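You operate a simulated robot arm through the tools that you are given. There is no shell and no other tool. Be economical: measure what you need, move in short steps, check, and stop when the job is done.

You run a simulated robot arm. Do the job below in one go: nothing can be reset, and whatever is moved stays where it is left.

JOB
Open the wardrobe drawer, take the ferry wad and put it inside, then shut the drawer. Then put the cream letter on the green mat. Then take the grey scoop on the dark brown table and put it away on the chest of drawers. Then fetch the green marker and stand it on the dark brown table. Then press the green plunger three times. Then take the basil pot and put it in the grey bin. Keep to this order. Set down upright: green marker.

The check looks at the end state, three seconds after you hand in, the way a careful person would. Anything else that was tipped, shoved, dropped, spilled or broken makes it a failure.

ROBOT AND FRAMES
A 7-joint arm with a two-finger parallel gripper on a trunk, on a base that drives. Base frame: it is fixed to the floor where the robot stands at the start and does not move with it; the origin is under the middle of the robot, x ahead of it, y to its left, z up. Readings come in mm, degrees, newtons and seconds.
With the tool pointing down near the work surface it reaches from about 100 to 640 mm from the robot's upright axis, wherever it stands. Its first joint turns from -166.0 to 166.0 degrees. Places, roughly: chest of drawers [300, -2500, 700]; cream letter [-1000, 2500, 750]; dark brown table [-1200, 800, 800]; ferry wad [-1250, 1750, 750]; green mat [-1000, 3500, 700]; green plunger [-900, -300, 800]; grey bin (20x20x25 cm) [-1200, 3000, 800]; grey scoop (11x5x5 cm) [-1200, 900, 800]; wardrobe drawer [1100, 0, 100]. Payload 1.57 kg.
The TCP is the grasp point between the finger pads, 30 mm short of the fingertips. In the tool frame z runs along the fingers and y along their closing line. Largest opening 110 mm; finger width 24, thickness 12; the body of the gripper, 48 by 112 mm, starts 78 mm behind the TCP.
Orientation is that of the tool frame in the base frame, as [roll, pitch, yaw] about the fixed x, y, z axes, in that order (R = Rz(yaw) Ry(pitch) Rx(roll)). With the fingers straight down and closing along the base's y, the tool's x points along the base's -x, its y along +y and its z along -z.

CONTROLS
- The arm moves only by the tool drive_tool. Its argument "rows" is a list of rows, each a list of 6 numbers: the shift along the base's x, y, z in units of 500 mm (1.0 is 500 mm), then the turn, a rotation vector about the base's x, y, z in units of 90 degrees (1.0 is 90 degrees). In form: [[dx, dy, dz, rx, ry, rz], ...]. A call has 1 to 20 rows; each row is the pose to reach, as a shift and turn from the pose commanded when the call began. "grip" is the opening, from 0 (shut) to 1 (fully open), set as the call begins (left out, the last holds). A call with a number of a shift or a turn outside -1 to 1 is refused whole. Each row takes 0.2 s and may step no farther than 50 mm and 8.6 degrees from the row before; otherwise, or with a gripper value out of range, the whole call is refused. A pose out of reach is approached as far as the arm can. The call stops where the force on the tool passes 40 N (or 10 N more than at its start, if that is more) or the arm is blocked; 0.2 s more then pass. The fingers move at their own pace (about 45 mm/s each) and stop on an object; they squeeze with about 33 N. The grip force told is the motor's: it shows also when the fingers shut on nothing. Time passes only in rows, and 0.2 s behind the last, so rows that repeat a pose let the fingers close. The reply holds the time, the measured pose of the TCP, the force on the tool along the base axes, the opening and the grip force, in the units named above and with some noise, with the torque about the TCP (base axes, N m) and any sound that the robot's microphone picked up.
- Cameras (640 x 400 px; columns grow to the right, rows downward): "scene" is now at [-35.2, 108.8, 1477]; the picture's right is [-0.89, -0.45, 0.00], its down [-0.42, 0.83, -0.36] and it looks along [0.16, -0.32, -0.93] (base axes); focal length 214 px, centre (320, 200). "wrist" rides on the gripper at [70, 16, -141] in the tool frame; the picture's right is [-0.23, 0.97, 0.00], its down [-0.86, -0.20, -0.48] and it looks along [-0.47, -0.11, 0.88] (tool axes); focal length 222 px, centre (320, 200). There is no depth. A picture from a camera that has moved, and an enlarged one, comes with that camera's place and axes in the base frame and with its lens. The place of the scene camera against the robot may be out by one fixed shift of up to 12 mm in any direction.
- grab_frame(camera): a new picture of that camera. No time passes.
- move_column(by): slides the trunk up (or, below 0, down) by that many mm; the arm and the scene camera ride with it, the base frame stays. It gives what a move gives, with no picture.
- base_move(legs): drives the robot by 1 to 6 legs, each [ahead, turn to the left] in mm and degrees, along the robot's own axes; the way and the turn of a leg run together, so that a leg with both is an arc; at most 1500 mm and 180 degrees a leg. The arm and the cameras ride along, it lands a little off, and it stops where it bumps. It gives what a move gives.
- head_to(pan, tilt): turns the head with the scene camera to pan (to the left, within 155 degrees either way) and tilt (down, from -29 to 69), counted from straight ahead of the robot. It gives what a move gives.
- inspect(camera, box): a new picture of the part [left, top, right, bottom] of that camera's present view, enlarged. No time passes.
- hand_in(): hands the job in; it is judged then, once.

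Work in short steps. Places have to be worked out from the pictures, the camera data and where the tool is seen: move nearer, look again, correct. Check each grasp and each placing, and mend what went wrong. You have 196 turns and 162 pictures in all, those below and enlarged ones among them. Open the gripper and draw the arm clear of the work before you hand the job in, unless the task says otherwise; then end with one line.

The tools are called after "Emit:" by a JSON object that holds its "fn" and its "kwargs". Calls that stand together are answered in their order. drive_tool: Moves the arm, as the interface text tells. Its arguments: {"type":"object","properties":{"rows":{"type":"array","items":{"type":"array","items":{"type":"number"}}},"grip":{"type":"number"}},"required":["rows"]} The other tools are called the same way: move_column (by) slides the trunk up or down; base_move (legs) drives the base; head_to (pan, tilt) turns the head that bears the scene camera; grab_frame (camera) takes a picture; inspect (camera, box) takes an enlarged picture of a part of a camera's view; hand_in () hands the job in.

At the start:

```text
time_s: 0.0
eef_pos: [-358.9, -191.7, 1131.3]
orientation: [-180.0, 0.1, -180.0]
ft_force: [-0.2, 0.1, 0.1]
wrist_torque: [-0.04, 0.02, -0.02]
finger_gap: 110.0
grip_force: 0.0
trunk travel left (down, up): [-452.0, 138.0]
robot x, y, heading: [2.0, 1.0, -0.2]
head pan, tilt: [-63.4, 68.8]
```

scene: 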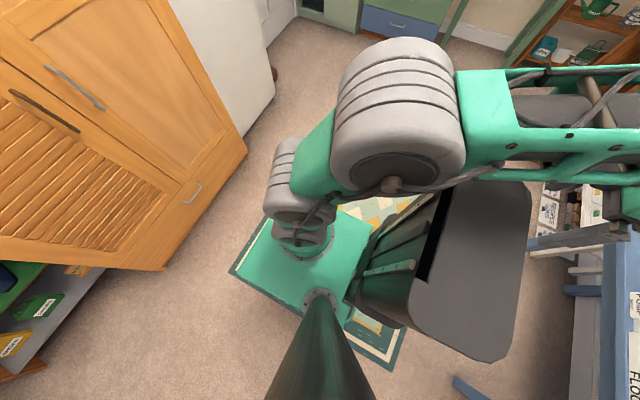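
wrist: 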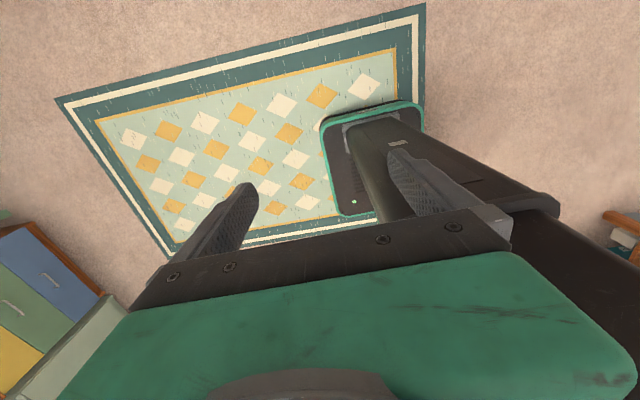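

I start by looking around with the head: first straight ahead towards the wardrobe.

Emit:
{"fn": "head_to", "kwargs": {"pan": 0, "tilt": 35}}

Emit:
{"fn": "grab_frame", "kwargs": {"camera": "scene"}}

Emit:
{"fn": "head_to", "kwargs": {"pan": 100, "tilt": 25}}

Emit:
{"fn": "grab_frame", "kwargs": {"camera": "scene"}}

Emit:
{"fn": "head_to", "kwargs": {"pan": 150, "tilt": 25}}

Emit:
{"fn": "grab_frame", "kwargs": {"camera": "scene"}}

Emit:
{"fn": "head_to", "kwargs": {"pan": -150, "tilt": 25}}

Emit:
{"fn": "grab_frame", "kwargs": {"camera": "scene"}}

Emit:
{"fn": "head_to", "kwargs": {"pan": -80, "tilt": 25}}

Emit:
{"fn": "grab_frame", "kwargs": {"camera": "scene"}}

```text
time_s: 1.3
eef_pos: [-359.0, -192.4, 1131.6]
orientation: [180.0, 0.0, 180.0]
ft_force: [-0.2, 0.3, 0.6]
wrist_torque: [-0.01, 0.05, -0.02]
finger_gap: 109.9
grip_force: 0.0
trunk travel left (down, up): [-452.0, 138.0]
robot x, y, heading: [0.6, 2.4, 0.1]
head pan, tilt: [0.0, 35.0]
```

```text
159 pictures are left
camera scene: at [27.8, 158.7, 1520.7], right [0.0, -1.0, 0.0], down [-0.57, 0.0, -0.82], along [0.82, 0.0, -0.57], focal length 214 px, centre (320, 200)
```

scene: 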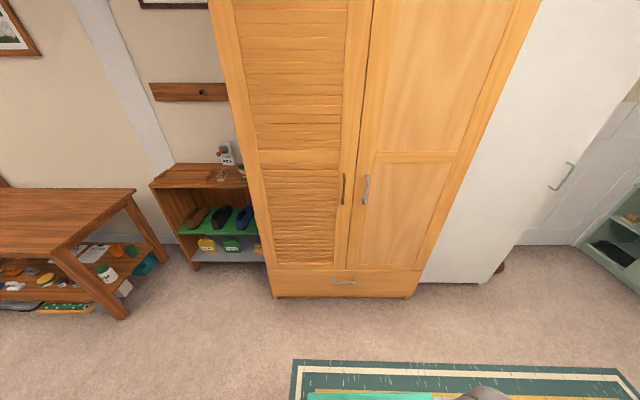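

```text
time_s: 3.1
eef_pos: [-359.9, -193.1, 1131.3]
orientation: [180.0, 0.0, 180.0]
ft_force: [-0.3, -0.2, 0.4]
wrist_torque: [0.0, 0.0, -0.01]
finger_gap: 109.8
grip_force: 0.0
trunk travel left (down, up): [-452.0, 138.0]
robot x, y, heading: [1.1, -0.2, -0.0]
head pan, tilt: [100.0, 25.0]
```

```text
158 pictures are left
camera scene: at [-76.2, 249.5, 1536.5], right [0.98, 0.17, 0.0], down [0.07, -0.42, -0.91], along [-0.16, 0.89, -0.42], focal length 214 px, centre (320, 200)
```

scene: 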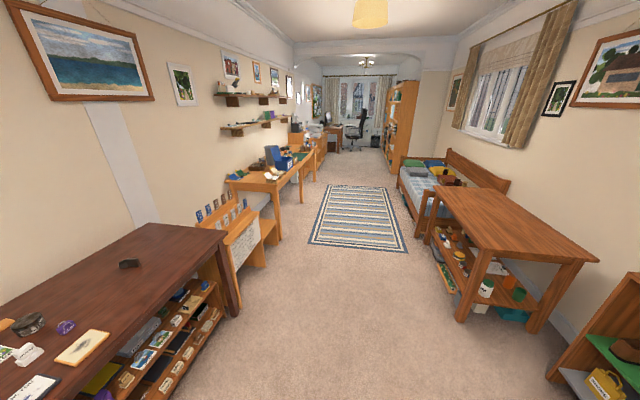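

```text
time_s: 4.3
eef_pos: [-360.1, -192.6, 1130.5]
orientation: [179.9, 0.0, -180.0]
ft_force: [0.7, -0.2, 0.5]
wrist_torque: [-0.01, -0.02, -0.02]
finger_gap: 110.1
grip_force: 0.0
trunk travel left (down, up): [-452.0, 138.0]
robot x, y, heading: [-0.5, -1.0, -0.1]
head pan, tilt: [150.0, 25.0]
```

```text
157 pictures are left
camera scene: at [-140.0, 204.9, 1536.5], right [0.5, 0.87, 0.0], down [0.37, -0.21, -0.91], along [-0.78, 0.45, -0.42], focal length 214 px, centre (320, 200)
```

scene: 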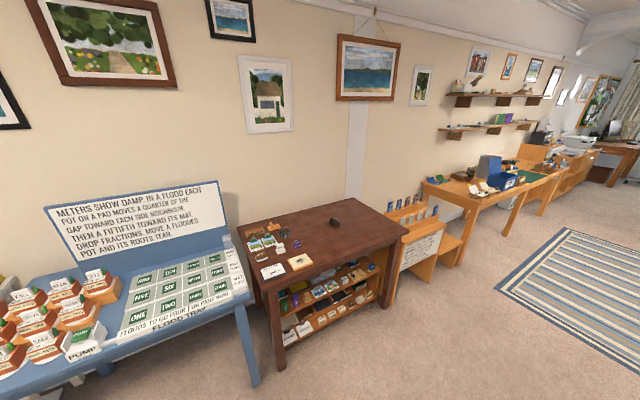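

```text
time_s: 8.4
eef_pos: [-359.7, -193.6, 1131.0]
orientation: [-180.0, 0.0, 179.9]
ft_force: [-0.3, -0.7, -0.4]
wrist_torque: [-0.01, -0.02, 0.02]
finger_gap: 109.9
grip_force: 0.1
trunk travel left (down, up): [-452.0, 138.0]
robot x, y, heading: [0.3, 0.4, 0.1]
head pan, tilt: [-150.0, 25.0]
```

```text
156 pictures are left
camera scene: at [-140.0, 112.7, 1536.5], right [-0.5, 0.87, 0.0], down [0.37, 0.21, -0.91], along [-0.78, -0.45, -0.42], focal length 214 px, centre (320, 200)
```

scene: 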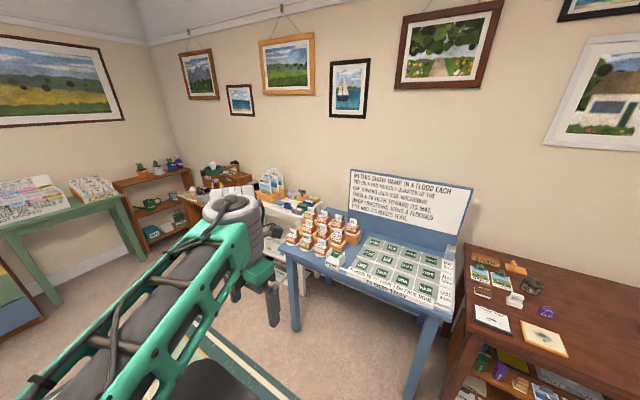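

```text
time_s: 9.8
eef_pos: [-359.4, -192.3, 1131.0]
orientation: [-179.9, 0.0, -180.0]
ft_force: [0.2, -0.5, 0.3]
wrist_torque: [0.02, 0.0, 0.0]
finger_gap: 110.3
grip_force: 0.0
trunk travel left (down, up): [-452.0, 138.0]
robot x, y, heading: [-2.8, 2.8, -0.1]
head pan, tilt: [-80.0, 25.0]
```

```text
155 pictures are left
camera scene: at [-44.3, 68.0, 1536.5], right [-0.98, -0.17, 0.0], down [-0.07, 0.42, -0.91], along [0.16, -0.89, -0.42], focal length 214 px, centre (320, 200)
```

scene: 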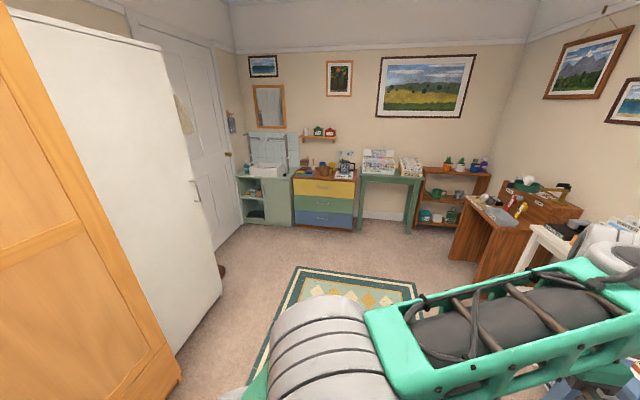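

Wardrobe is straight ahead with a drawer at floor level. I look closer at the handle, and lower the trunk part way.

Emit:
{"fn": "head_to", "kwargs": {"pan": 0, "tilt": 50}}

Emit:
{"fn": "inspect", "kwargs": {"camera": "scene", "box": [240, 120, 440, 245]}}

Emit:
{"fn": "head_to", "kwargs": {"pan": -175, "tilt": 40}}

```text
time_s: 11.3
eef_pos: [-360.9, -191.9, 1131.9]
orientation: [180.0, 0.0, -180.0]
ft_force: [0.1, -0.3, -0.4]
wrist_torque: [0.01, 0.01, 0.02]
finger_gap: 110.1
grip_force: 0.1
trunk travel left (down, up): [-452.0, 138.0]
robot x, y, heading: [0.1, 3.1, -0.2]
head pan, tilt: [0.0, 50.0]
```

```text
3.20 times, centred on (340, 182) of scene
camera zoom: at [16.8, 158.7, 1499.0], right [0.0, -1.0, 0.0], down [-0.77, 0.0, -0.64], along [0.64, 0.0, -0.77], focal length 686 px, centre (256, 256)
```

zoom: 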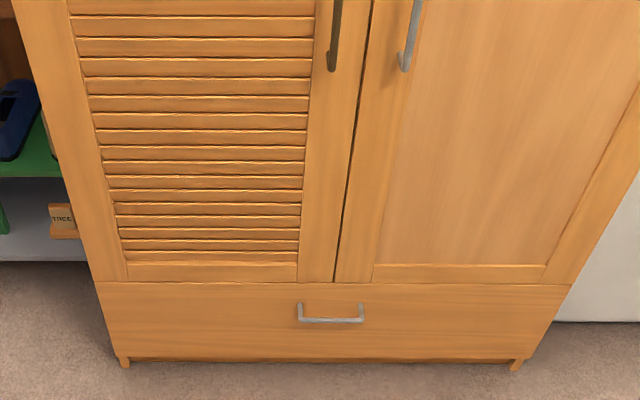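

```text
time_s: 13.7
eef_pos: [-359.7, -192.2, 1131.3]
orientation: [-180.0, 0.0, 180.0]
ft_force: [0.2, -0.2, 0.4]
wrist_torque: [-0.01, 0.0, 0.01]
finger_gap: 110.0
grip_force: 0.0
trunk travel left (down, up): [-452.0, 138.0]
robot x, y, heading: [0.4, 1.9, 0.0]
head pan, tilt: [-154.7, 40.0]
```

The handle bar is near [868, -4, 260] by my estimate. I bring the arm round from behind via the right side to the front, in two arcs.

Emit:
{"fn": "drive_tool", "kwargs": {"rows": [[0.038, -0.072, 0, 0, 0, 0.077], [0.09, -0.14, 0, 0, 0, 0.154], [0.146, -0.2, 0, 0, 0, 0.231], [0.208, -0.256, 0, 0, 0, 0.308], [0.276, -0.306, 0, 0, 0, 0.385], [0.35, -0.348, 0, 0, 0, 0.462], [0.424, -0.38, 0, 0, 0, 0.538], [0.506, -0.408, 0, 0, 0, 0.615], [0.586, -0.426, 0, 0, 0, 0.692], [0.67, -0.434, 0, 0, 0, 0.769], [0.752, -0.436, 0, 0, 0, 0.846], [0.838, -0.428, 0, 0, 0, 0.923], [0.918, -0.412, 0, 0, 0, 1.0]]}}

```text
time_s: 16.5
eef_pos: [98.9, -398.1, 1131.8]
orientation: [-180.0, -0.1, -89.8]
ft_force: [-0.3, -0.1, 0.5]
wrist_torque: [0.0, 0.03, -0.02]
finger_gap: 110.0
grip_force: 0.2
trunk travel left (down, up): [-452.0, 138.0]
robot x, y, heading: [0.5, 2.8, 0.2]
head pan, tilt: [-154.7, 40.0]
```

Emit:
{"fn": "drive_tool", "kwargs": {"rows": [[0.08, 0.024, 0, 0, 0, 0.077], [0.158, 0.058, 0, 0, 0, 0.154], [0.23, 0.096, 0, 0, 0, 0.231], [0.3, 0.144, 0, 0, 0, 0.308], [0.364, 0.198, 0, 0, 0, 0.385], [0.422, 0.258, 0, 0, 0, 0.462], [0.472, 0.324, 0, 0, 0, 0.538], [0.518, 0.396, 0, 0, 0, 0.615], [0.554, 0.47, 0, 0, 0, 0.692], [0.584, 0.55, 0, 0, 0, 0.769], [0.604, 0.63, 0, 0, 0, 0.846], [0.618, 0.714, 0, 0, 0, 0.923], [0.622, 0.796, 0, 0, 0, 1.0]]}}

Emit:
{"fn": "move_column", "kwargs": {"by": -452}}

Emit:
{"fn": "head_to", "kwargs": {"pan": 0, "tilt": 45}}

Emit:
{"fn": "grab_frame", "kwargs": {"camera": "scene"}}

Emit:
{"fn": "grab_frame", "kwargs": {"camera": "wrist"}}

```text
time_s: 19.3
eef_pos: [411.6, -0.2, 1131.8]
orientation: [-180.0, 0.0, 0.1]
ft_force: [0.9, -0.1, 0.2]
wrist_torque: [-0.01, 0.03, 0.01]
finger_gap: 110.0
grip_force: 0.0
trunk travel left (down, up): [-452.0, 138.0]
robot x, y, heading: [-1.0, 1.5, -0.1]
head pan, tilt: [-154.7, 40.0]
```

```text
refused: -452 is not a number from -400 to 400
```

```text
time_s: 21.7
eef_pos: [409.2, -1.3, 1131.6]
orientation: [-179.9, 0.0, 0.0]
ft_force: [-0.5, 0.4, -0.4]
wrist_torque: [0.0, 0.04, 0.01]
finger_gap: 110.1
grip_force: 0.2
trunk travel left (down, up): [-452.0, 138.0]
robot x, y, heading: [-0.1, -0.3, -0.1]
head pan, tilt: [0.0, 45.0]
```

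```text
153 pictures are left
camera scene: at [21.2, 158.8, 1505.9], right [0.0, -1.0, 0.0], down [-0.71, 0.0, -0.71], along [0.71, 0.0, -0.71], focal length 214 px, centre (320, 200)
```

scene: 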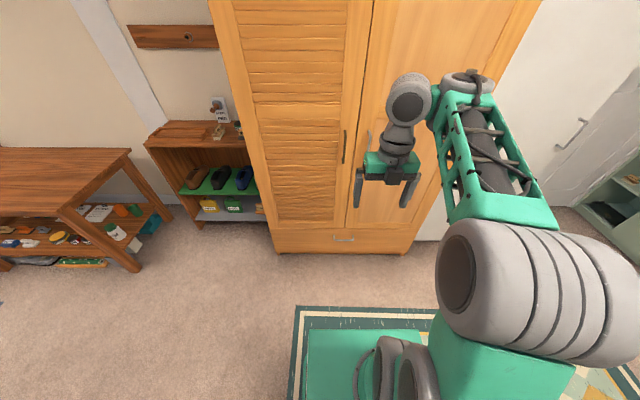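

```text
152 pictures are left
camera wrist: at [480.8, -17.7, 1274.6], right [-0.23, -0.97, 0.0], down [-0.85, 0.2, 0.48], along [-0.47, 0.11, -0.88], focal length 222 px, centre (320, 200)
```

wrist: 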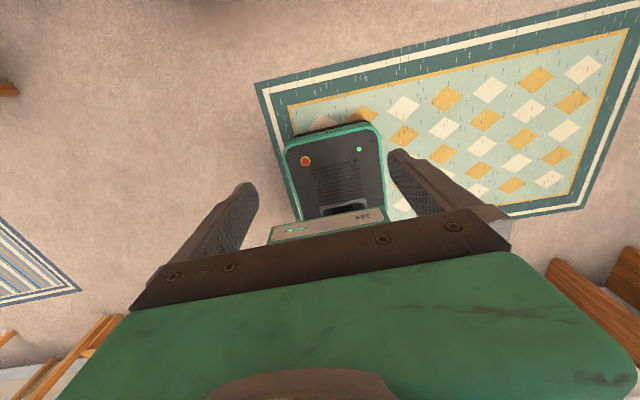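

Arm is now in front. I lower the trunk fully and drive ahead 150 mm.

Emit:
{"fn": "move_column", "kwargs": {"by": -400}}

Emit:
{"fn": "base_move", "kwargs": {"legs": [[150, 0]]}}

Emit:
{"fn": "grab_frame", "kwargs": {"camera": "scene"}}

```text
time_s: 25.5
eef_pos: [410.2, 0.4, 730.7]
orientation: [179.9, 0.0, 0.1]
ft_force: [0.1, -0.6, 1.0]
wrist_torque: [0.01, 0.01, -0.03]
finger_gap: 109.9
grip_force: 0.1
trunk travel left (down, up): [-52.0, 538.0]
robot x, y, heading: [-0.4, -1.6, -0.1]
head pan, tilt: [0.0, 45.0]
```

```text
time_s: 26.9
eef_pos: [559.7, -0.6, 731.7]
orientation: [-179.9, 0.1, -0.1]
ft_force: [0.1, 0.0, 0.4]
wrist_torque: [0.0, -0.01, 0.02]
finger_gap: 110.1
grip_force: 0.0
trunk travel left (down, up): [-52.0, 538.0]
robot x, y, heading: [151.6, 3.5, -0.2]
head pan, tilt: [0.0, 45.0]
```

```text
151 pictures are left
camera scene: at [171.7, 158.7, 1105.9], right [0.0, -1.0, 0.0], down [-0.71, 0.0, -0.71], along [0.71, 0.0, -0.71], focal length 214 px, centre (320, 200)
```

scene: 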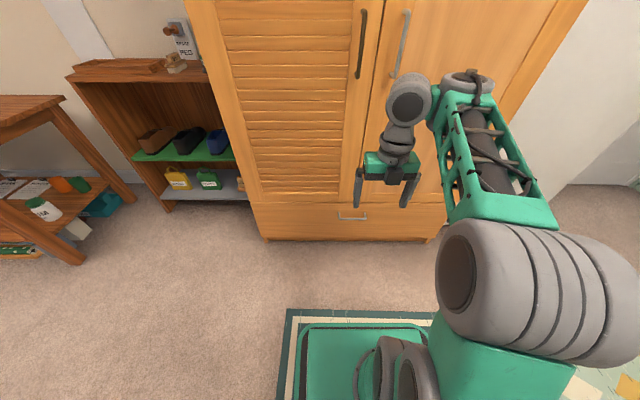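

Emit:
{"fn": "inspect", "kwargs": {"camera": "scene", "box": [300, 180, 400, 242]}}

```text
6.40 times, centred on (350, 211) of scene
camera zoom: at [171.7, 158.7, 1105.9], right [0.0, -1.0, 0.0], down [-0.71, 0.0, -0.71], along [0.71, 0.0, -0.71], focal length 1373 px, centre (128, 130)
```

zoom: 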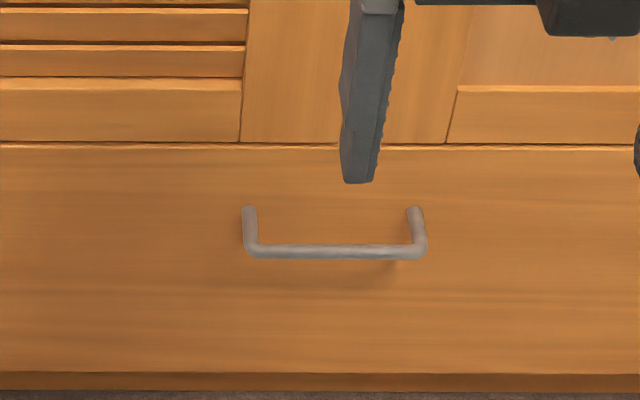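

Triangulating two views: the bar is at about x 867, z 275, y from -75 to 67, drawer front x≈908. I lower the rest, and yaw the tool by 90° so it later can pitch forward with the fingers closing vertically.

Emit:
{"fn": "move_column", "kwargs": {"by": -52}}

Emit:
{"fn": "drive_tool", "kwargs": {"rows": [[0, 0, -0.05, 0, 0, 0.09], [0, 0, -0.1, 0, 0, 0.18], [0, 0, -0.15, 0, 0, 0.27], [0, 0, -0.2, 0, 0, 0.36], [0, 0, -0.25, 0, 0, 0.45], [0, 0, -0.3, 0, 0, 0.54], [0, 0, -0.35, 0, 0, 0.63], [0, 0, -0.4, 0, 0, 0.72], [0, 0, -0.45, 0, 0, 0.81], [0, 0, -0.5, 0, 0, 0.9], [0, 0, -0.55, 0, 0, 1.0]]}}

```text
time_s: 27.8
eef_pos: [560.5, -0.7, 679.1]
orientation: [180.0, 0.0, -0.1]
ft_force: [-0.5, -0.4, -0.5]
wrist_torque: [0.0, -0.03, 0.01]
finger_gap: 110.1
grip_force: 0.1
trunk travel left (down, up): [0.0, 590.0]
robot x, y, heading: [153.0, 3.8, -0.3]
head pan, tilt: [0.0, 45.0]
```

```text
refused: row 11 steps farther than a row can; nothing moved
```

Emit:
{"fn": "drive_tool", "kwargs": {"rows": [[0, 0, -0.05, 0, 0, 0.09], [0, 0, -0.1, 0, 0, 0.18], [0, 0, -0.15, 0, 0, 0.27], [0, 0, -0.2, 0, 0, 0.36], [0, 0, -0.25, 0, 0, 0.45], [0, 0, -0.3, 0, 0, 0.54], [0, 0, -0.35, 0, 0, 0.63], [0, 0, -0.4, 0, 0, 0.72], [0, 0, -0.45, 0, 0, 0.81], [0, 0, -0.5, 0, 0, 0.9], [0, 0, -0.55, 0, 0, 0.95], [0, 0, -0.58, 0, 0, 1.0]]}}

```text
time_s: 30.4
eef_pos: [632.5, 123.2, 495.1]
orientation: [-178.0, 2.9, 83.7]
ft_force: [0.3, 0.0, 0.5]
wrist_torque: [0.02, -0.01, -0.02]
finger_gap: 109.9
grip_force: 0.0
out of reach, approached as far as the arm can: row 5, 6, 7, 8, 9, 10, 11, 12
trunk travel left (down, up): [0.0, 590.0]
robot x, y, heading: [153.1, -1.0, -0.1]
head pan, tilt: [0.0, 45.0]
```

The arm went off; I look at its state.

Emit:
{"fn": "grab_frame", "kwargs": {"camera": "scene"}}

Emit:
{"fn": "grab_frame", "kwargs": {"camera": "wrist"}}

```text
149 pictures are left
camera scene: at [171.7, 158.7, 1053.9], right [0.0, -1.0, 0.0], down [-0.71, 0.0, -0.71], along [0.71, 0.0, -0.71], focal length 214 px, centre (320, 200)
```

scene: 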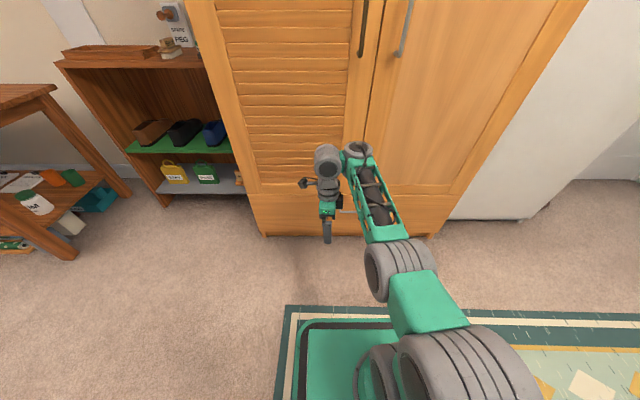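

```text
148 pictures are left
camera wrist: at [662.0, 196.2, 632.1], right [0.94, -0.33, -0.02], down [-0.27, -0.8, 0.53], along [-0.19, -0.49, -0.85], focal length 222 px, centre (320, 200)
```

wrist: 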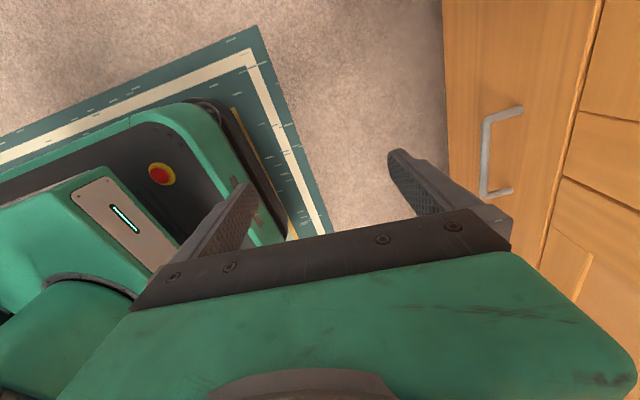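

Emit:
{"fn": "drive_tool", "kwargs": {"rows": [[0, 0, 0, 0, 0, 0], [0, 0, 0, 0, 0, 0]]}}

```text
time_s: 31.0
eef_pos: [632.6, 122.3, 493.1]
orientation: [-178.0, 2.8, 83.7]
ft_force: [-0.9, 0.6, -0.5]
wrist_torque: [0.01, 0.06, -0.01]
finger_gap: 110.2
grip_force: 0.0
trunk travel left (down, up): [0.0, 590.0]
robot x, y, heading: [150.3, -2.4, 0.0]
head pan, tilt: [0.0, 45.0]
```

The commanded pose was clamped to where it is. From here I pitch the tool forward (about -y) while returning to y≈0.

Emit:
{"fn": "drive_tool", "kwargs": {"rows": [[0, -0.02, 0, 0, -0.09, 0], [0, -0.04, 0, 0, -0.18, 0], [0, -0.06, 0, 0, -0.27, 0], [0, -0.08, 0, 0, -0.36, 0], [0, -0.1, 0, 0, -0.45, 0], [0, -0.12, 0, 0, -0.54, 0]]}}

Emit:
{"fn": "grab_frame", "kwargs": {"camera": "scene"}}

```text
time_s: 32.4
eef_pos: [640.9, 97.0, 671.3]
orientation: [159.5, -0.8, 80.5]
ft_force: [0.2, 0.4, -0.4]
wrist_torque: [-0.01, 0.02, 0.0]
finger_gap: 110.0
grip_force: 0.0
out of reach, approached as far as the arm can: row 1, 2, 3, 4, 5, 6
trunk travel left (down, up): [0.0, 590.0]
robot x, y, heading: [150.3, 1.1, -0.1]
head pan, tilt: [0.0, 45.0]
```

```text
147 pictures are left
camera scene: at [171.7, 158.7, 1053.9], right [0.0, -1.0, 0.0], down [-0.71, 0.0, -0.71], along [0.71, 0.0, -0.71], focal length 214 px, centre (320, 200)
```

scene: 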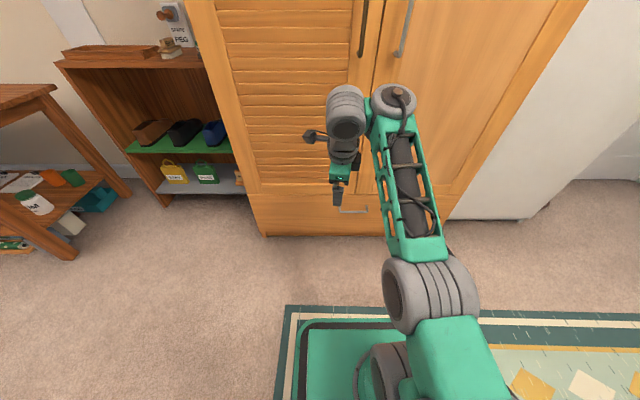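

I suspect the last joint hit its limit at about +40° yaw. I unwind: back to level and yaw towards 0, at z≈700.

Emit:
{"fn": "drive_tool", "kwargs": {"rows": [[-0.05, -0.04, 0.02, 0, 0.09, 0], [-0.1, -0.1, 0.03, 0, 0.18, 0], [-0.15, -0.18, 0.03, 0, 0.22, 0]]}}

Emit:
{"fn": "drive_tool", "kwargs": {"rows": [[0, 0, 0, 0, 0, -0.09], [0, 0, 0, 0, 0, -0.18], [0, 0, 0, 0, 0, -0.27], [0, 0, 0, 0, 0, -0.36], [0, 0, 0, 0, 0, -0.45], [0, 0, 0, 0, 0, -0.54], [0, 0, 0, 0, 0, -0.63], [0, 0, 0, 0, 0, -0.72], [0, 0, 0, 0, 0, -0.81], [0, 0, 0, 0, 0, -0.9]]}}

```text
time_s: 33.2
eef_pos: [563.8, 82.3, 683.9]
orientation: [178.9, 3.4, 79.5]
ft_force: [0.6, 0.1, -0.1]
wrist_torque: [-0.05, -0.02, -0.02]
finger_gap: 110.1
grip_force: 0.0
out of reach, approached as far as the arm can: row 1, 2, 3
trunk travel left (down, up): [0.0, 590.0]
robot x, y, heading: [151.1, 2.9, 0.0]
head pan, tilt: [0.0, 45.0]
```

```text
time_s: 35.4
eef_pos: [563.5, 84.6, 687.6]
orientation: [179.0, 2.5, -0.2]
ft_force: [-0.6, 0.6, 0.2]
wrist_torque: [-0.02, -0.02, 0.0]
finger_gap: 109.7
grip_force: 0.0
trunk travel left (down, up): [0.0, 590.0]
robot x, y, heading: [151.5, -0.7, -0.0]
head pan, tilt: [0.0, 45.0]
```

Emit:
{"fn": "drive_tool", "kwargs": {"rows": [[0, -0.02, 0, 0, -0.02, -0.09], [0, -0.04, 0, 0, -0.02, -0.18], [0, -0.06, 0, 0, -0.02, -0.27], [0, -0.08, 0, 0, -0.02, -0.36], [0, -0.1, 0, 0, -0.02, -0.45], [0, -0.12, 0, 0, -0.02, -0.54], [0, -0.14, 0, 0, -0.02, -0.63], [0, -0.16, 0, 0, -0.02, -0.72], [0, -0.17, 0, 0, -0.02, -0.81], [0, -0.17, 0, 0, -0.02, -0.9], [0, -0.17, 0, 0, -0.02, -0.98]]}}

Emit:
{"fn": "drive_tool", "kwargs": {"rows": [[0, 0, -0.08, 0, 0, 0], [0, 0, -0.16, 0, 0, 0], [0, 0, -0.24, 0, 0, 0], [0, 0, -0.32, 0, 0, 0], [0, 0, -0.4, 0, 0, 0]]}}

Emit:
{"fn": "grab_frame", "kwargs": {"camera": "scene"}}

```text
time_s: 37.8
eef_pos: [564.1, -0.9, 687.8]
orientation: [-179.8, 1.3, -88.4]
ft_force: [0.3, -0.9, 1.0]
wrist_torque: [0.0, -0.03, -0.03]
finger_gap: 110.0
grip_force: 0.0
trunk travel left (down, up): [0.0, 590.0]
robot x, y, heading: [151.5, -1.1, 0.2]
head pan, tilt: [0.0, 45.0]
```

```text
time_s: 39.2
eef_pos: [557.9, -24.9, 451.4]
orientation: [174.6, 1.3, -92.6]
ft_force: [0.5, -1.5, -0.8]
wrist_torque: [0.0, -0.01, 0.0]
finger_gap: 109.9
grip_force: 0.1
trunk travel left (down, up): [0.0, 590.0]
robot x, y, heading: [149.5, -0.6, 0.0]
head pan, tilt: [0.0, 45.0]
stopped in row 5: the arm was blocked; the commanded pose is now the measured one
```

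```text
146 pictures are left
camera scene: at [183.9, 164.2, 1050.7], right [0.0, -1.0, 0.01], down [-0.72, 0.0, -0.7], along [0.7, -0.01, -0.72], focal length 214 px, centre (320, 200)
```

scene: 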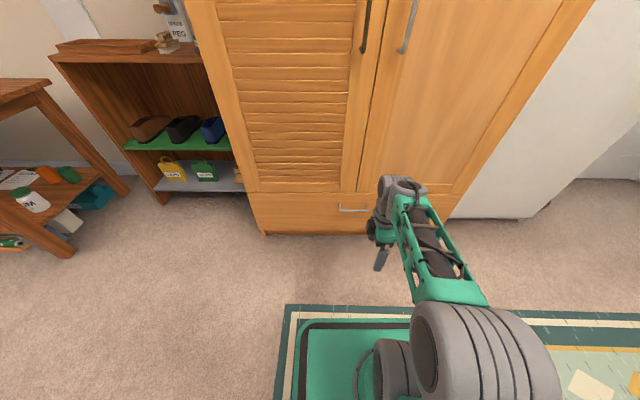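

The arm got blocked (probably folded against its own base). I raise it, extend outwards, then come down with the tool pitching forward.

Emit:
{"fn": "drive_tool", "kwargs": {"rows": [[0, 0.02, 0.08, 0, 0, 0], [0.08, 0.04, 0.14, 0, 0, 0], [0.16, 0.05, 0.14, 0, -0.08, 0], [0.22, 0.05, 0.14, 0, -0.17, 0], [0.27, 0.05, 0.12, 0, -0.26, 0], [0.3, 0.05, 0.1, 0, -0.35, 0]]}}

Emit:
{"fn": "grab_frame", "kwargs": {"camera": "scene"}}

```text
refused: row 2 steps farther than a row can; nothing moved
```

```text
145 pictures are left
camera scene: at [183.9, 164.2, 1050.7], right [0.0, -1.0, 0.01], down [-0.72, 0.0, -0.7], along [0.7, -0.01, -0.72], focal length 214 px, centre (320, 200)
```

scene: 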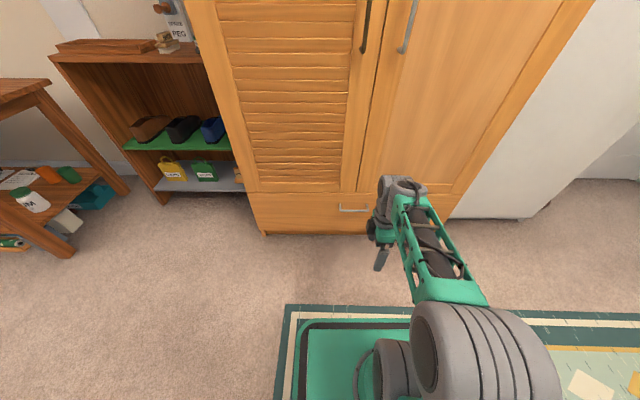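

Emit:
{"fn": "drive_tool", "kwargs": {"rows": [[0, 0.02, 0.08, 0, 0, 0], [0.05, 0.04, 0.14, 0, 0, 0], [0.12, 0.05, 0.16, 0, -0.08, 0], [0.18, 0.05, 0.16, 0, -0.17, 0], [0.24, 0.05, 0.16, 0, -0.26, 0], [0.3, 0.05, 0.16, 0, -0.35, 0]]}}

Emit:
{"fn": "grab_frame", "kwargs": {"camera": "scene"}}

```text
time_s: 40.6
eef_pos: [705.5, -1.8, 541.9]
orientation: [-152.5, 2.6, -91.4]
ft_force: [0.6, -0.5, 0.3]
wrist_torque: [-0.02, 0.0, 0.03]
finger_gap: 110.0
grip_force: 0.1
trunk travel left (down, up): [0.0, 590.0]
robot x, y, heading: [148.2, 0.5, -0.1]
head pan, tilt: [0.0, 45.0]
```

```text
144 pictures are left
camera scene: at [171.6, 158.7, 1053.9], right [0.0, -1.0, 0.0], down [-0.71, 0.0, -0.71], along [0.71, 0.0, -0.71], focal length 214 px, centre (320, 200)
```

scene: 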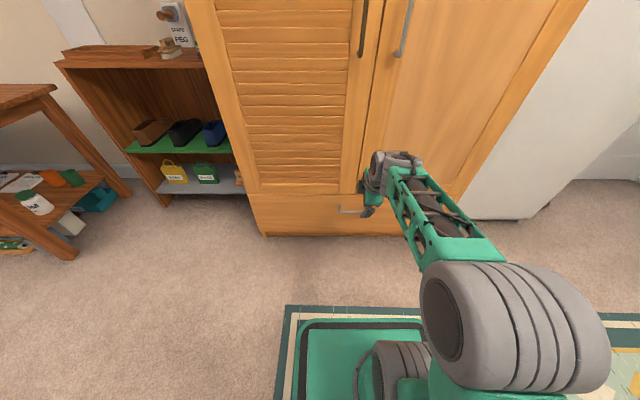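

Good, the pose is reached exactly. I continue: pitch to about 80° forward while coming down to z≈320.

Emit:
{"fn": "drive_tool", "kwargs": {"rows": [[0.01, 0, -0.06, 0, -0.08, 0], [0.02, 0, -0.12, 0, -0.16, 0], [0.03, 0, -0.18, 0, -0.24, 0], [0.04, 0, -0.24, 0, -0.32, 0], [0.05, 0, -0.3, 0, -0.4, 0], [0.06, 0, -0.36, 0, -0.48, 0], [0.07, 0, -0.42, 0, -0.56, 0], [0.08, 0, -0.48, 0, -0.64, 0]]}}

Emit:
{"fn": "grab_frame", "kwargs": {"camera": "wrist"}}

Emit:
{"fn": "grab_frame", "kwargs": {"camera": "scene"}}

```text
time_s: 42.4
eef_pos: [744.9, -2.9, 302.0]
orientation: [-94.9, 2.6, -88.6]
ft_force: [-0.2, 0.8, 1.3]
wrist_torque: [-0.01, 0.02, 0.0]
finger_gap: 110.1
grip_force: 0.0
trunk travel left (down, up): [0.0, 590.0]
robot x, y, heading: [153.2, -2.7, -0.2]
head pan, tilt: [0.0, 45.0]
```

```text
143 pictures are left
camera wrist: at [604.7, -76.5, 296.4], right [-0.09, 0.27, -0.96], down [-0.48, 0.83, 0.28], along [0.87, 0.49, 0.06], focal length 222 px, centre (320, 200)
```

wrist: 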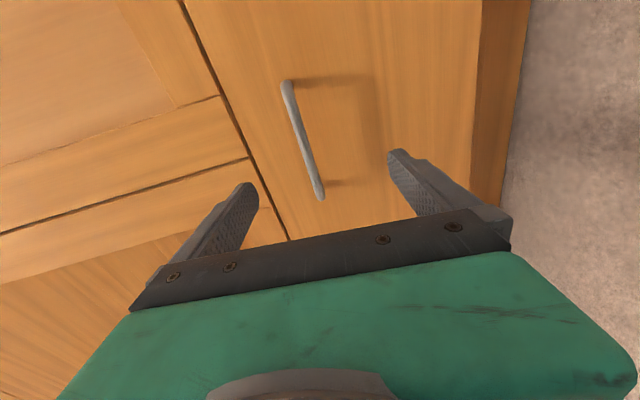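

```text
142 pictures are left
camera scene: at [171.5, 158.7, 1054.0], right [0.0, -1.0, 0.0], down [-0.71, 0.0, -0.71], along [0.71, 0.0, -0.71], focal length 214 px, centre (320, 200)
```

scene: 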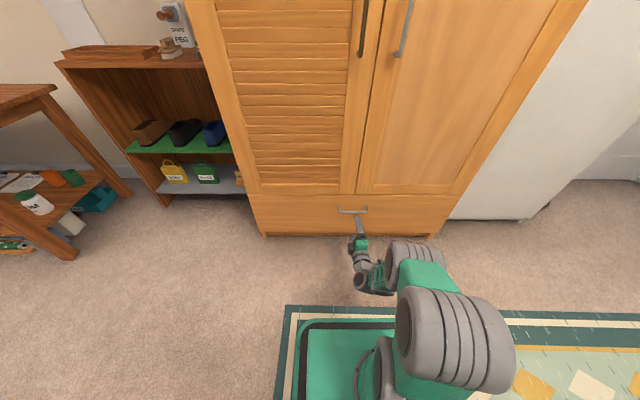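

Wrist view puts the bar at z≈311, inside the finger span. I raise 8 mm and advance 90 mm.

Emit:
{"fn": "drive_tool", "kwargs": {"rows": [[0.06, 0, 0.016, 0, -0.05, 0], [0.12, 0, 0.016, 0, -0.05, 0], [0.18, 0, 0.016, 0, -0.05, 0]]}}

Emit:
{"fn": "grab_frame", "kwargs": {"camera": "wrist"}}

```text
time_s: 43.2
eef_pos: [835.7, -2.6, 310.7]
orientation: [-90.4, 2.6, -88.2]
ft_force: [0.5, 1.0, -0.6]
wrist_torque: [-0.04, -0.02, 0.0]
finger_gap: 110.1
grip_force: 0.1
trunk travel left (down, up): [0.0, 590.0]
robot x, y, heading: [148.6, 2.1, -0.1]
head pan, tilt: [0.0, 45.0]
```

```text
141 pictures are left
camera wrist: at [697.1, -75.8, 293.1], right [-0.01, 0.27, -0.96], down [-0.5, 0.83, 0.24], along [0.86, 0.49, 0.12], focal length 222 px, centre (320, 200)
```

wrist: 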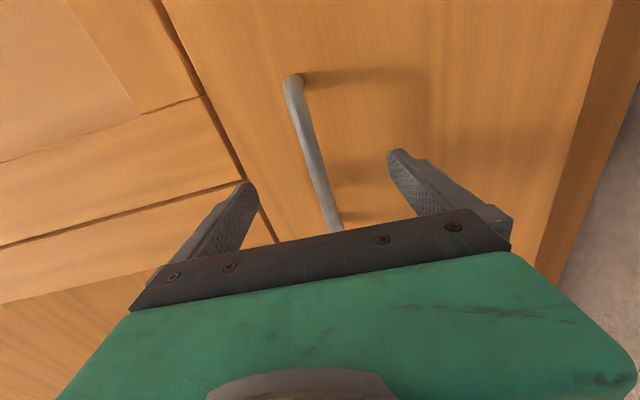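

Bar estimated at x≈850–865, z≈308, centred between fingers. I advance 15 mm and close.

Emit:
{"fn": "drive_tool", "kwargs": {"rows": [[0.03, 0, 0, 0, 0, 0]]}}

Emit:
{"fn": "drive_tool", "kwargs": {"rows": [[0, 0, 0, 0, 0, 0], [0, 0, 0, 0, 0, 0], [0, 0, 0, 0, 0, 0], [0, 0, 0, 0, 0, 0], [0, 0, 0, 0, 0, 0], [0, 0, 0, 0, 0, 0], [0, 0, 0, 0, 0, 0]], "grip": 0}}

Emit:
{"fn": "grab_frame", "kwargs": {"camera": "wrist"}}

```text
time_s: 43.6
eef_pos: [852.1, -0.9, 309.4]
orientation: [-90.4, 2.6, -88.4]
ft_force: [-0.5, -0.1, -0.1]
wrist_torque: [0.0, 0.0, 0.02]
finger_gap: 110.1
grip_force: 0.1
trunk travel left (down, up): [0.0, 590.0]
robot x, y, heading: [153.5, 1.5, -0.2]
head pan, tilt: [0.0, 45.0]
```

```text
time_s: 45.2
eef_pos: [849.8, -1.3, 307.6]
orientation: [-90.6, 2.6, -88.3]
ft_force: [0.8, 0.0, -7.3]
wrist_torque: [-0.6, -0.01, 0.15]
finger_gap: 13.1
grip_force: 26.5
trunk travel left (down, up): [0.0, 590.0]
robot x, y, heading: [149.7, -2.7, -0.2]
head pan, tilt: [0.0, 45.0]
```

```text
140 pictures are left
camera wrist: at [711.0, -75.7, 291.9], right [-0.02, 0.27, -0.96], down [-0.5, 0.83, 0.24], along [0.86, 0.49, 0.12], focal length 222 px, centre (320, 200)
```

wrist: 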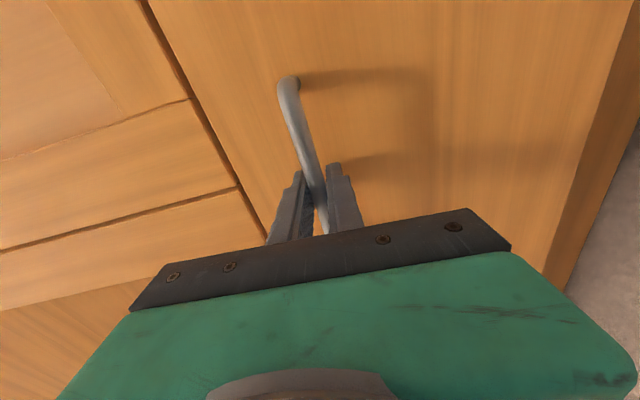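

Bar gripped (13 mm). I pull straight back 100 mm with the arm.

Emit:
{"fn": "drive_tool", "kwargs": {"rows": [[-0.03, 0, 0, 0, 0, 0], [-0.06, 0, 0, 0, 0, 0], [-0.1, 0, 0, 0, 0, 0], [-0.14, 0, 0, 0, 0, 0], [-0.18, 0, 0, 0, 0, 0], [-0.22, 0, 0, 0, 0, 0]]}}

```text
time_s: 46.6
eef_pos: [739.9, -0.9, 308.4]
orientation: [-90.4, 2.5, -88.1]
ft_force: [-0.7, 17.8, -11.2]
wrist_torque: [-0.77, 0.0, -0.6]
finger_gap: 12.6
grip_force: 29.5
trunk travel left (down, up): [0.0, 590.0]
robot x, y, heading: [150.0, 0.8, 0.1]
head pan, tilt: [0.0, 45.0]
```

Drawer follows. I continue by driving back 180 mm, then look.

Emit:
{"fn": "base_move", "kwargs": {"legs": [[-180, 0]]}}

Emit:
{"fn": "grab_frame", "kwargs": {"camera": "scene"}}

```text
time_s: 48.1
eef_pos: [559.4, -0.3, 307.5]
orientation: [-90.5, 2.5, -87.9]
ft_force: [2.8, 21.6, -15.1]
wrist_torque: [-0.7, -0.05, 0.11]
finger_gap: 12.8
grip_force: 30.2
trunk travel left (down, up): [0.0, 590.0]
robot x, y, heading: [-29.2, -2.3, 0.2]
head pan, tilt: [0.0, 45.0]
```

```text
139 pictures are left
camera scene: at [-8.8, 159.2, 1053.7], right [0.0, -1.0, 0.0], down [-0.71, 0.0, -0.71], along [0.71, 0.0, -0.71], focal length 214 px, centre (320, 200)
```

scene: 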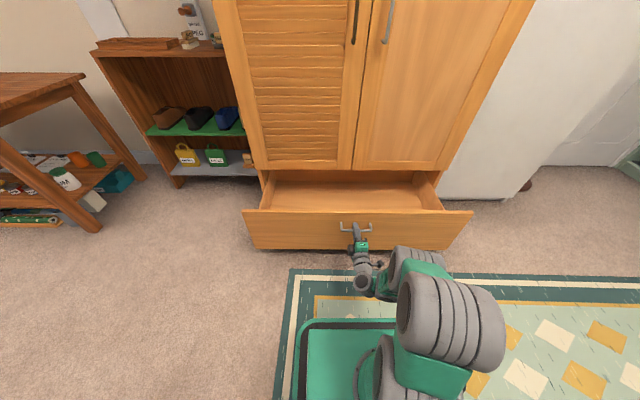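

Drawer is open ≈290 mm. I release and retreat the fingers.

Emit:
{"fn": "drive_tool", "kwargs": {"rows": [[0, 0, 0, 0, 0, 0], [0, 0, 0, 0, 0, 0], [0, 0, 0, 0, 0, 0], [0, 0, 0, 0, 0, 0], [0, 0, 0, 0, 0, 0], [-0.04, 0, 0, 0, 0, 0], [-0.08, 0, 0, 0, 0, 0]], "grip": 0.7}}

Emit:
{"fn": "base_move", "kwargs": {"legs": [[-150, 0]]}}

Emit:
{"fn": "move_column", "kwargs": {"by": 400}}

Emit:
{"fn": "grab_frame", "kwargs": {"camera": "scene"}}

```text
time_s: 49.8
eef_pos: [517.1, -0.1, 309.4]
orientation: [-90.5, 2.6, -88.0]
ft_force: [-0.3, 1.5, -0.4]
wrist_torque: [0.01, 0.0, -0.02]
finger_gap: 77.1
grip_force: 0.0
trunk travel left (down, up): [0.0, 590.0]
robot x, y, heading: [-29.9, 1.1, 0.0]
head pan, tilt: [0.0, 45.0]
```

```text
time_s: 51.1
eef_pos: [368.7, 0.6, 307.7]
orientation: [-90.5, 2.6, -88.0]
ft_force: [0.1, 0.3, 0.5]
wrist_torque: [-0.01, -0.02, 0.02]
finger_gap: 77.0
grip_force: 0.0
trunk travel left (down, up): [0.0, 590.0]
robot x, y, heading: [-183.1, -0.6, -0.0]
head pan, tilt: [0.0, 45.0]
```

```text
time_s: 55.0
eef_pos: [367.6, -0.7, 709.2]
orientation: [-90.5, 2.6, -88.1]
ft_force: [-0.1, 0.3, 0.1]
wrist_torque: [0.01, 0.01, 0.04]
finger_gap: 77.2
grip_force: 0.1
trunk travel left (down, up): [-400.0, 190.0]
robot x, y, heading: [-178.9, 2.2, 0.0]
head pan, tilt: [0.0, 45.0]
```

```text
138 pictures are left
camera scene: at [-160.0, 158.6, 1453.9], right [0.0, -1.0, 0.0], down [-0.71, 0.0, -0.71], along [0.71, 0.0, -0.71], focal length 214 px, centre (320, 200)
```

scene: 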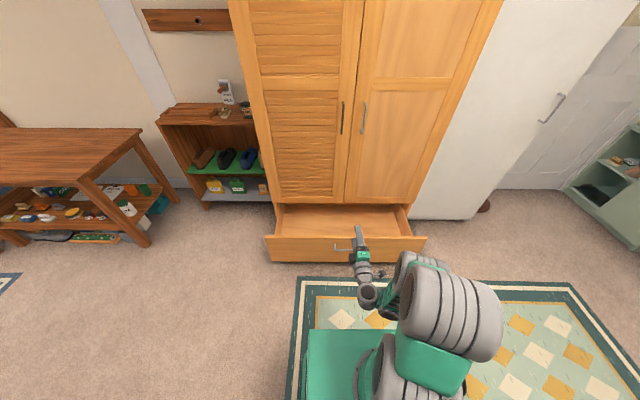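

Now I turn left and drive up the room to y≈1500, then look at the table on the left.

Emit:
{"fn": "base_move", "kwargs": {"legs": [[0, 90], [1500, 0]]}}

Emit:
{"fn": "head_to", "kwargs": {"pan": 75, "tilt": 35}}

Emit:
{"fn": "grab_frame", "kwargs": {"camera": "scene"}}

```text
time_s: 66.2
eef_pos: [-167.2, 2049.5, 708.5]
orientation: [-90.4, 2.6, 1.4]
ft_force: [0.6, -0.2, -1.0]
wrist_torque: [-0.02, 0.0, 0.0]
finger_gap: 76.8
grip_force: 0.1
trunk travel left (down, up): [-400.0, 190.0]
robot x, y, heading: [-169.2, 1502.4, 89.5]
head pan, tilt: [0.0, 45.0]
```

```text
time_s: 67.7
eef_pos: [-167.7, 2049.5, 708.6]
orientation: [-90.5, 2.6, 1.3]
ft_force: [-0.5, -0.4, -0.1]
wrist_torque: [-0.02, 0.01, 0.02]
finger_gap: 77.1
grip_force: 0.0
trunk travel left (down, up): [-400.0, 190.0]
robot x, y, heading: [-172.8, 1500.2, 89.4]
head pan, tilt: [75.0, 35.0]
```

```text
137 pictures are left
camera scene: at [-413.4, 1469.3, 1468.7], right [0.27, 0.96, 0.0], down [0.55, -0.15, -0.82], along [-0.79, 0.22, -0.57], focal length 214 px, centre (320, 200)
```

scene: 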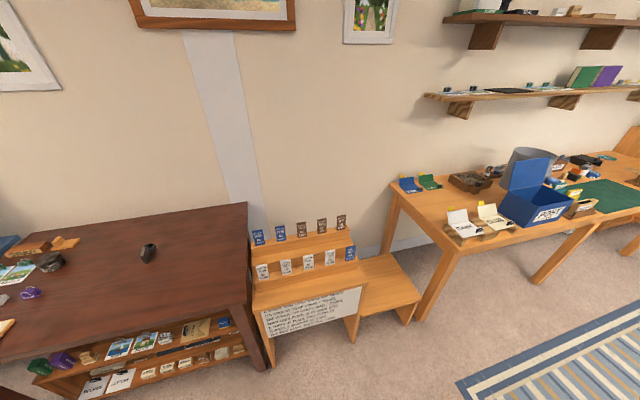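

Emit:
{"fn": "inspect", "kwargs": {"camera": "scene", "box": [245, 205, 375, 335]}}

Emit:
{"fn": "inspect", "kwargs": {"camera": "scene", "box": [390, 140, 630, 290]}}

```text
3.08 times, centred on (310, 270) of scene
camera zoom: at [-413.4, 1469.3, 1468.7], right [0.27, 0.96, 0.0], down [0.55, -0.15, -0.82], along [-0.79, 0.22, -0.57], focal length 660 px, centre (351, -15)
```

zoom: 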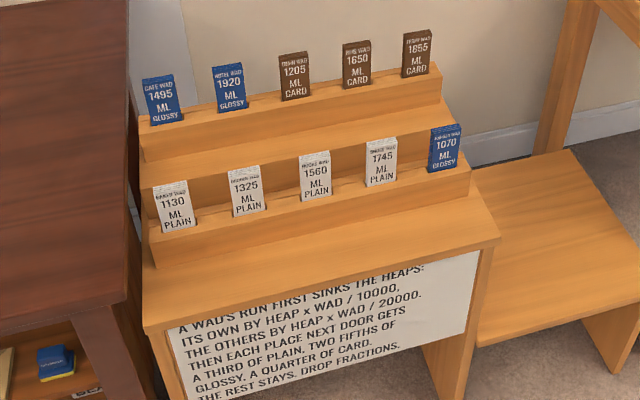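

```text
2.67 times, centred on (510, 215) of scene
camera zoom: at [-413.4, 1469.3, 1468.7], right [0.27, 0.96, 0.0], down [0.55, -0.15, -0.82], along [-0.79, 0.22, -0.57], focal length 572 px, centre (-187, 160)
```

zoom: 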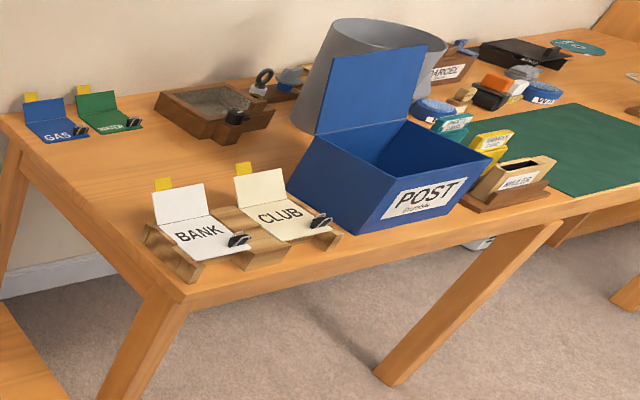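

The ferry wad seems to be the brown card at the back right of the rack (≈[-1130, 1775]). I drive to y≈1750, turn to face -x, and raise the trunk.

Emit:
{"fn": "base_move", "kwargs": {"legs": [[250, 0], [0, 90], [150, 0]]}}

Emit:
{"fn": "move_column", "kwargs": {"by": 150}}

Emit:
{"fn": "head_to", "kwargs": {"pan": -15, "tilt": 45}}

Emit:
{"fn": "grab_frame", "kwargs": {"camera": "scene"}}

```text
time_s: 74.2
eef_pos: [-869.8, 1766.4, 709.2]
orientation: [-90.5, 2.6, 90.5]
ft_force: [0.6, 0.2, 0.5]
wrist_torque: [-0.04, -0.01, 0.02]
finger_gap: 77.1
grip_force: 0.0
trunk travel left (down, up): [-400.0, 190.0]
robot x, y, heading: [-322.7, 1753.4, 178.6]
head pan, tilt: [75.0, 35.0]
```

```text
time_s: 76.0
eef_pos: [-870.6, 1766.0, 858.6]
orientation: [-90.4, 2.5, 90.5]
ft_force: [0.1, 0.6, 0.4]
wrist_torque: [-0.01, -0.02, 0.0]
finger_gap: 77.3
grip_force: 0.1
trunk travel left (down, up): [-550.0, 40.0]
robot x, y, heading: [-321.6, 1748.1, 178.4]
head pan, tilt: [75.0, 35.0]
```

```text
time_s: 77.7
eef_pos: [-869.7, 1765.9, 859.7]
orientation: [-90.5, 2.5, 90.4]
ft_force: [0.5, 1.1, 0.0]
wrist_torque: [-0.01, 0.02, -0.01]
finger_gap: 77.0
grip_force: 0.1
trunk travel left (down, up): [-550.0, 40.0]
robot x, y, heading: [-319.3, 1748.9, 178.8]
head pan, tilt: [-15.0, 45.0]
```

```text
134 pictures are left
camera scene: at [-342.8, 1623.6, 1603.9], right [0.28, 0.96, 0.0], down [0.68, -0.2, -0.71], along [-0.68, 0.2, -0.71], focal length 214 px, centre (320, 200)
```

scene: 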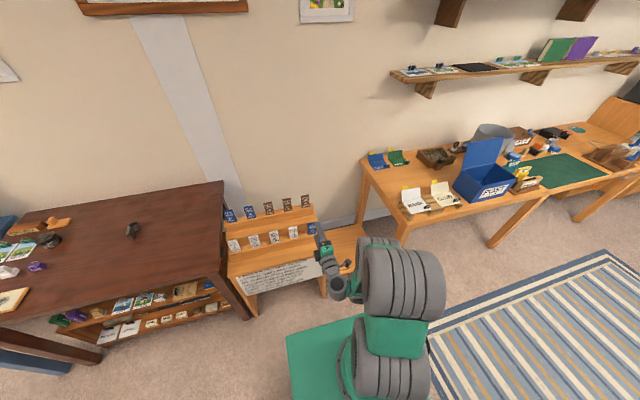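

Emit:
{"fn": "inspect", "kwargs": {"camera": "scene", "box": [215, 185, 345, 266]}}

Emit:
{"fn": "grab_frame", "kwargs": {"camera": "wrist"}}

```text
4.92 times, centred on (280, 226) of scene
camera zoom: at [-342.8, 1623.6, 1603.9], right [0.28, 0.96, 0.0], down [0.68, -0.2, -0.71], along [-0.68, 0.2, -0.71], focal length 1056 px, centre (517, 74)
```

zoom: 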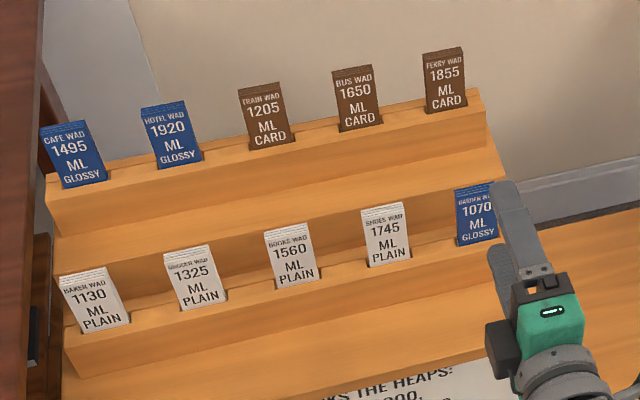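

```text
132 pictures are left
camera wrist: at [-729.1, 1835.7, 842.3], right [0.01, -0.27, -0.96], down [0.48, -0.84, 0.24], along [-0.87, -0.47, 0.12], focal length 222 px, centre (320, 200)
```

wrist: 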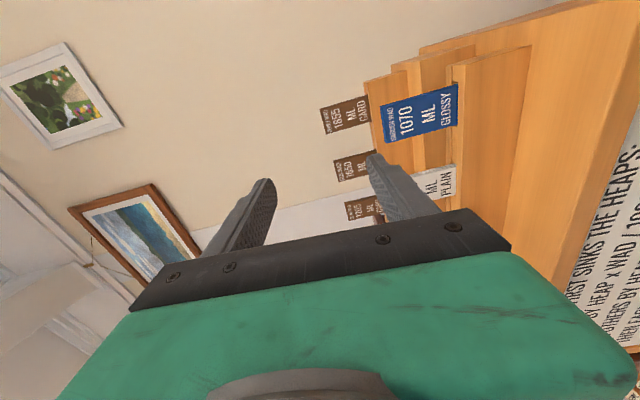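

Ferry wad confirmed: about [-1117, 1770], slot at z≈768, top ≈851, faces along x. I turn the tool to point down (closing along x) while raising it, then lower the trunk.

Emit:
{"fn": "drive_tool", "kwargs": {"rows": [[0.01, 0, 0.05, 0, -0.085, 0], [0.02, 0, 0.1, 0, -0.17, 0], [0.03, 0, 0.15, 0, -0.255, 0], [0.04, 0, 0.2, 0, -0.34, 0], [0.05, 0, 0.25, 0, -0.425, 0], [0.06, 0, 0.3, 0, -0.51, 0], [0.07, 0, 0.35, 0, -0.595, 0], [0.08, 0, 0.4, 0, -0.68, 0], [0.09, 0, 0.45, 0, -0.765, 0], [0.1, 0, 0.5, 0, -0.85, 0], [0.1, 0, 0.52, 0, -0.93, 0], [0.1, 0, 0.54, 0, -1.0, 0]], "grip": 0.55}}

Emit:
{"fn": "move_column", "kwargs": {"by": -150}}

Emit:
{"fn": "grab_frame", "kwargs": {"camera": "scene"}}

```text
time_s: 80.2
eef_pos: [-822.5, 1767.1, 1129.3]
orientation: [179.4, 0.5, 87.3]
ft_force: [-0.7, 0.9, -0.9]
wrist_torque: [0.0, 0.01, 0.0]
finger_gap: 60.6
grip_force: 0.0
trunk travel left (down, up): [-550.0, 40.0]
robot x, y, heading: [-320.2, 1755.8, 178.5]
head pan, tilt: [-15.0, 45.0]
```

```text
time_s: 82.0
eef_pos: [-820.8, 1765.8, 978.8]
orientation: [179.5, 0.5, 87.4]
ft_force: [-1.0, 0.3, 0.3]
wrist_torque: [-0.01, 0.03, -0.02]
finger_gap: 60.9
grip_force: 0.1
trunk travel left (down, up): [-400.0, 190.0]
robot x, y, heading: [-325.3, 1755.7, 178.5]
head pan, tilt: [-15.0, 45.0]
```

```text
131 pictures are left
camera scene: at [-342.8, 1623.6, 1454.0], right [0.28, 0.96, 0.0], down [0.68, -0.2, -0.71], along [-0.68, 0.2, -0.71], focal length 214 px, centre (320, 200)
```

scene: 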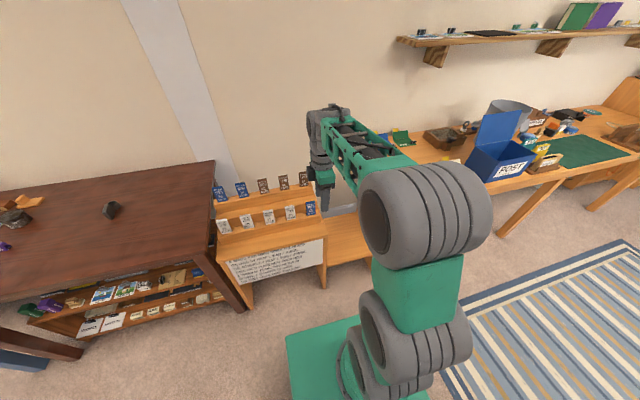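

I drive forward 230 mm with the tool at z≈979 (tips ≈950, above the wads at 851).

Emit:
{"fn": "base_move", "kwargs": {"legs": [[230, 0]]}}

Emit:
{"fn": "grab_frame", "kwargs": {"camera": "wrist"}}

Emit:
{"fn": "inspect", "kwargs": {"camera": "scene", "box": [215, 150, 415, 275]}}

```text
time_s: 83.7
eef_pos: [-1049.7, 1772.5, 978.6]
orientation: [179.5, 0.5, 87.5]
ft_force: [-0.1, -0.2, -0.2]
wrist_torque: [0.0, -0.06, 0.02]
finger_gap: 60.7
grip_force: 0.1
trunk travel left (down, up): [-400.0, 190.0]
robot x, y, heading: [-553.2, 1756.4, 178.2]
head pan, tilt: [-15.0, 45.0]
```

```text
130 pictures are left
camera wrist: at [-1032.1, 1842.3, 1121.4], right [0.96, -0.27, 0.01], down [-0.24, -0.84, 0.48], along [-0.12, -0.47, -0.87], focal length 222 px, centre (320, 200)
```

wrist: 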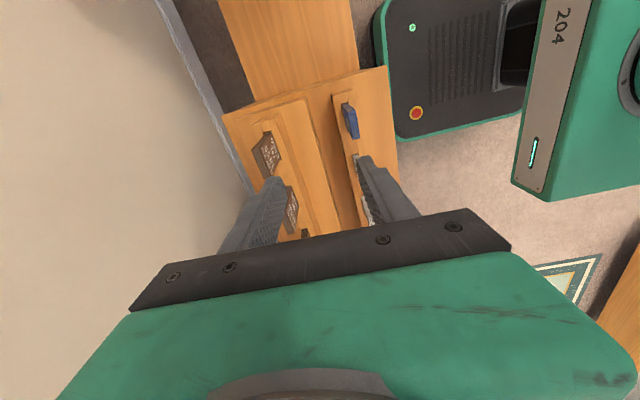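

```text
3.20 times, centred on (315, 212) of scene
camera zoom: at [-573.0, 1629.4, 1453.9], right [0.28, 0.96, 0.0], down [0.68, -0.2, -0.71], along [-0.68, 0.2, -0.71], focal length 686 px, centre (336, 160)
```

zoom: 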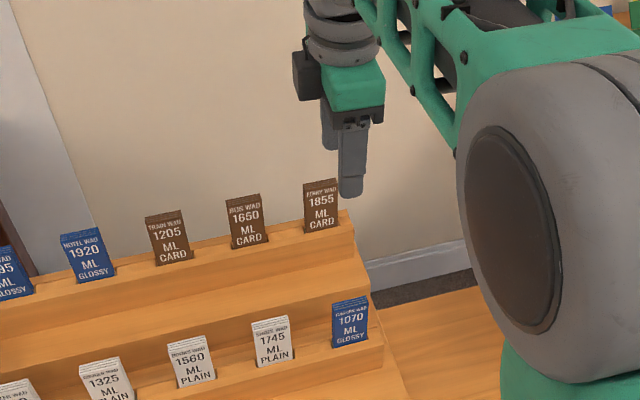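

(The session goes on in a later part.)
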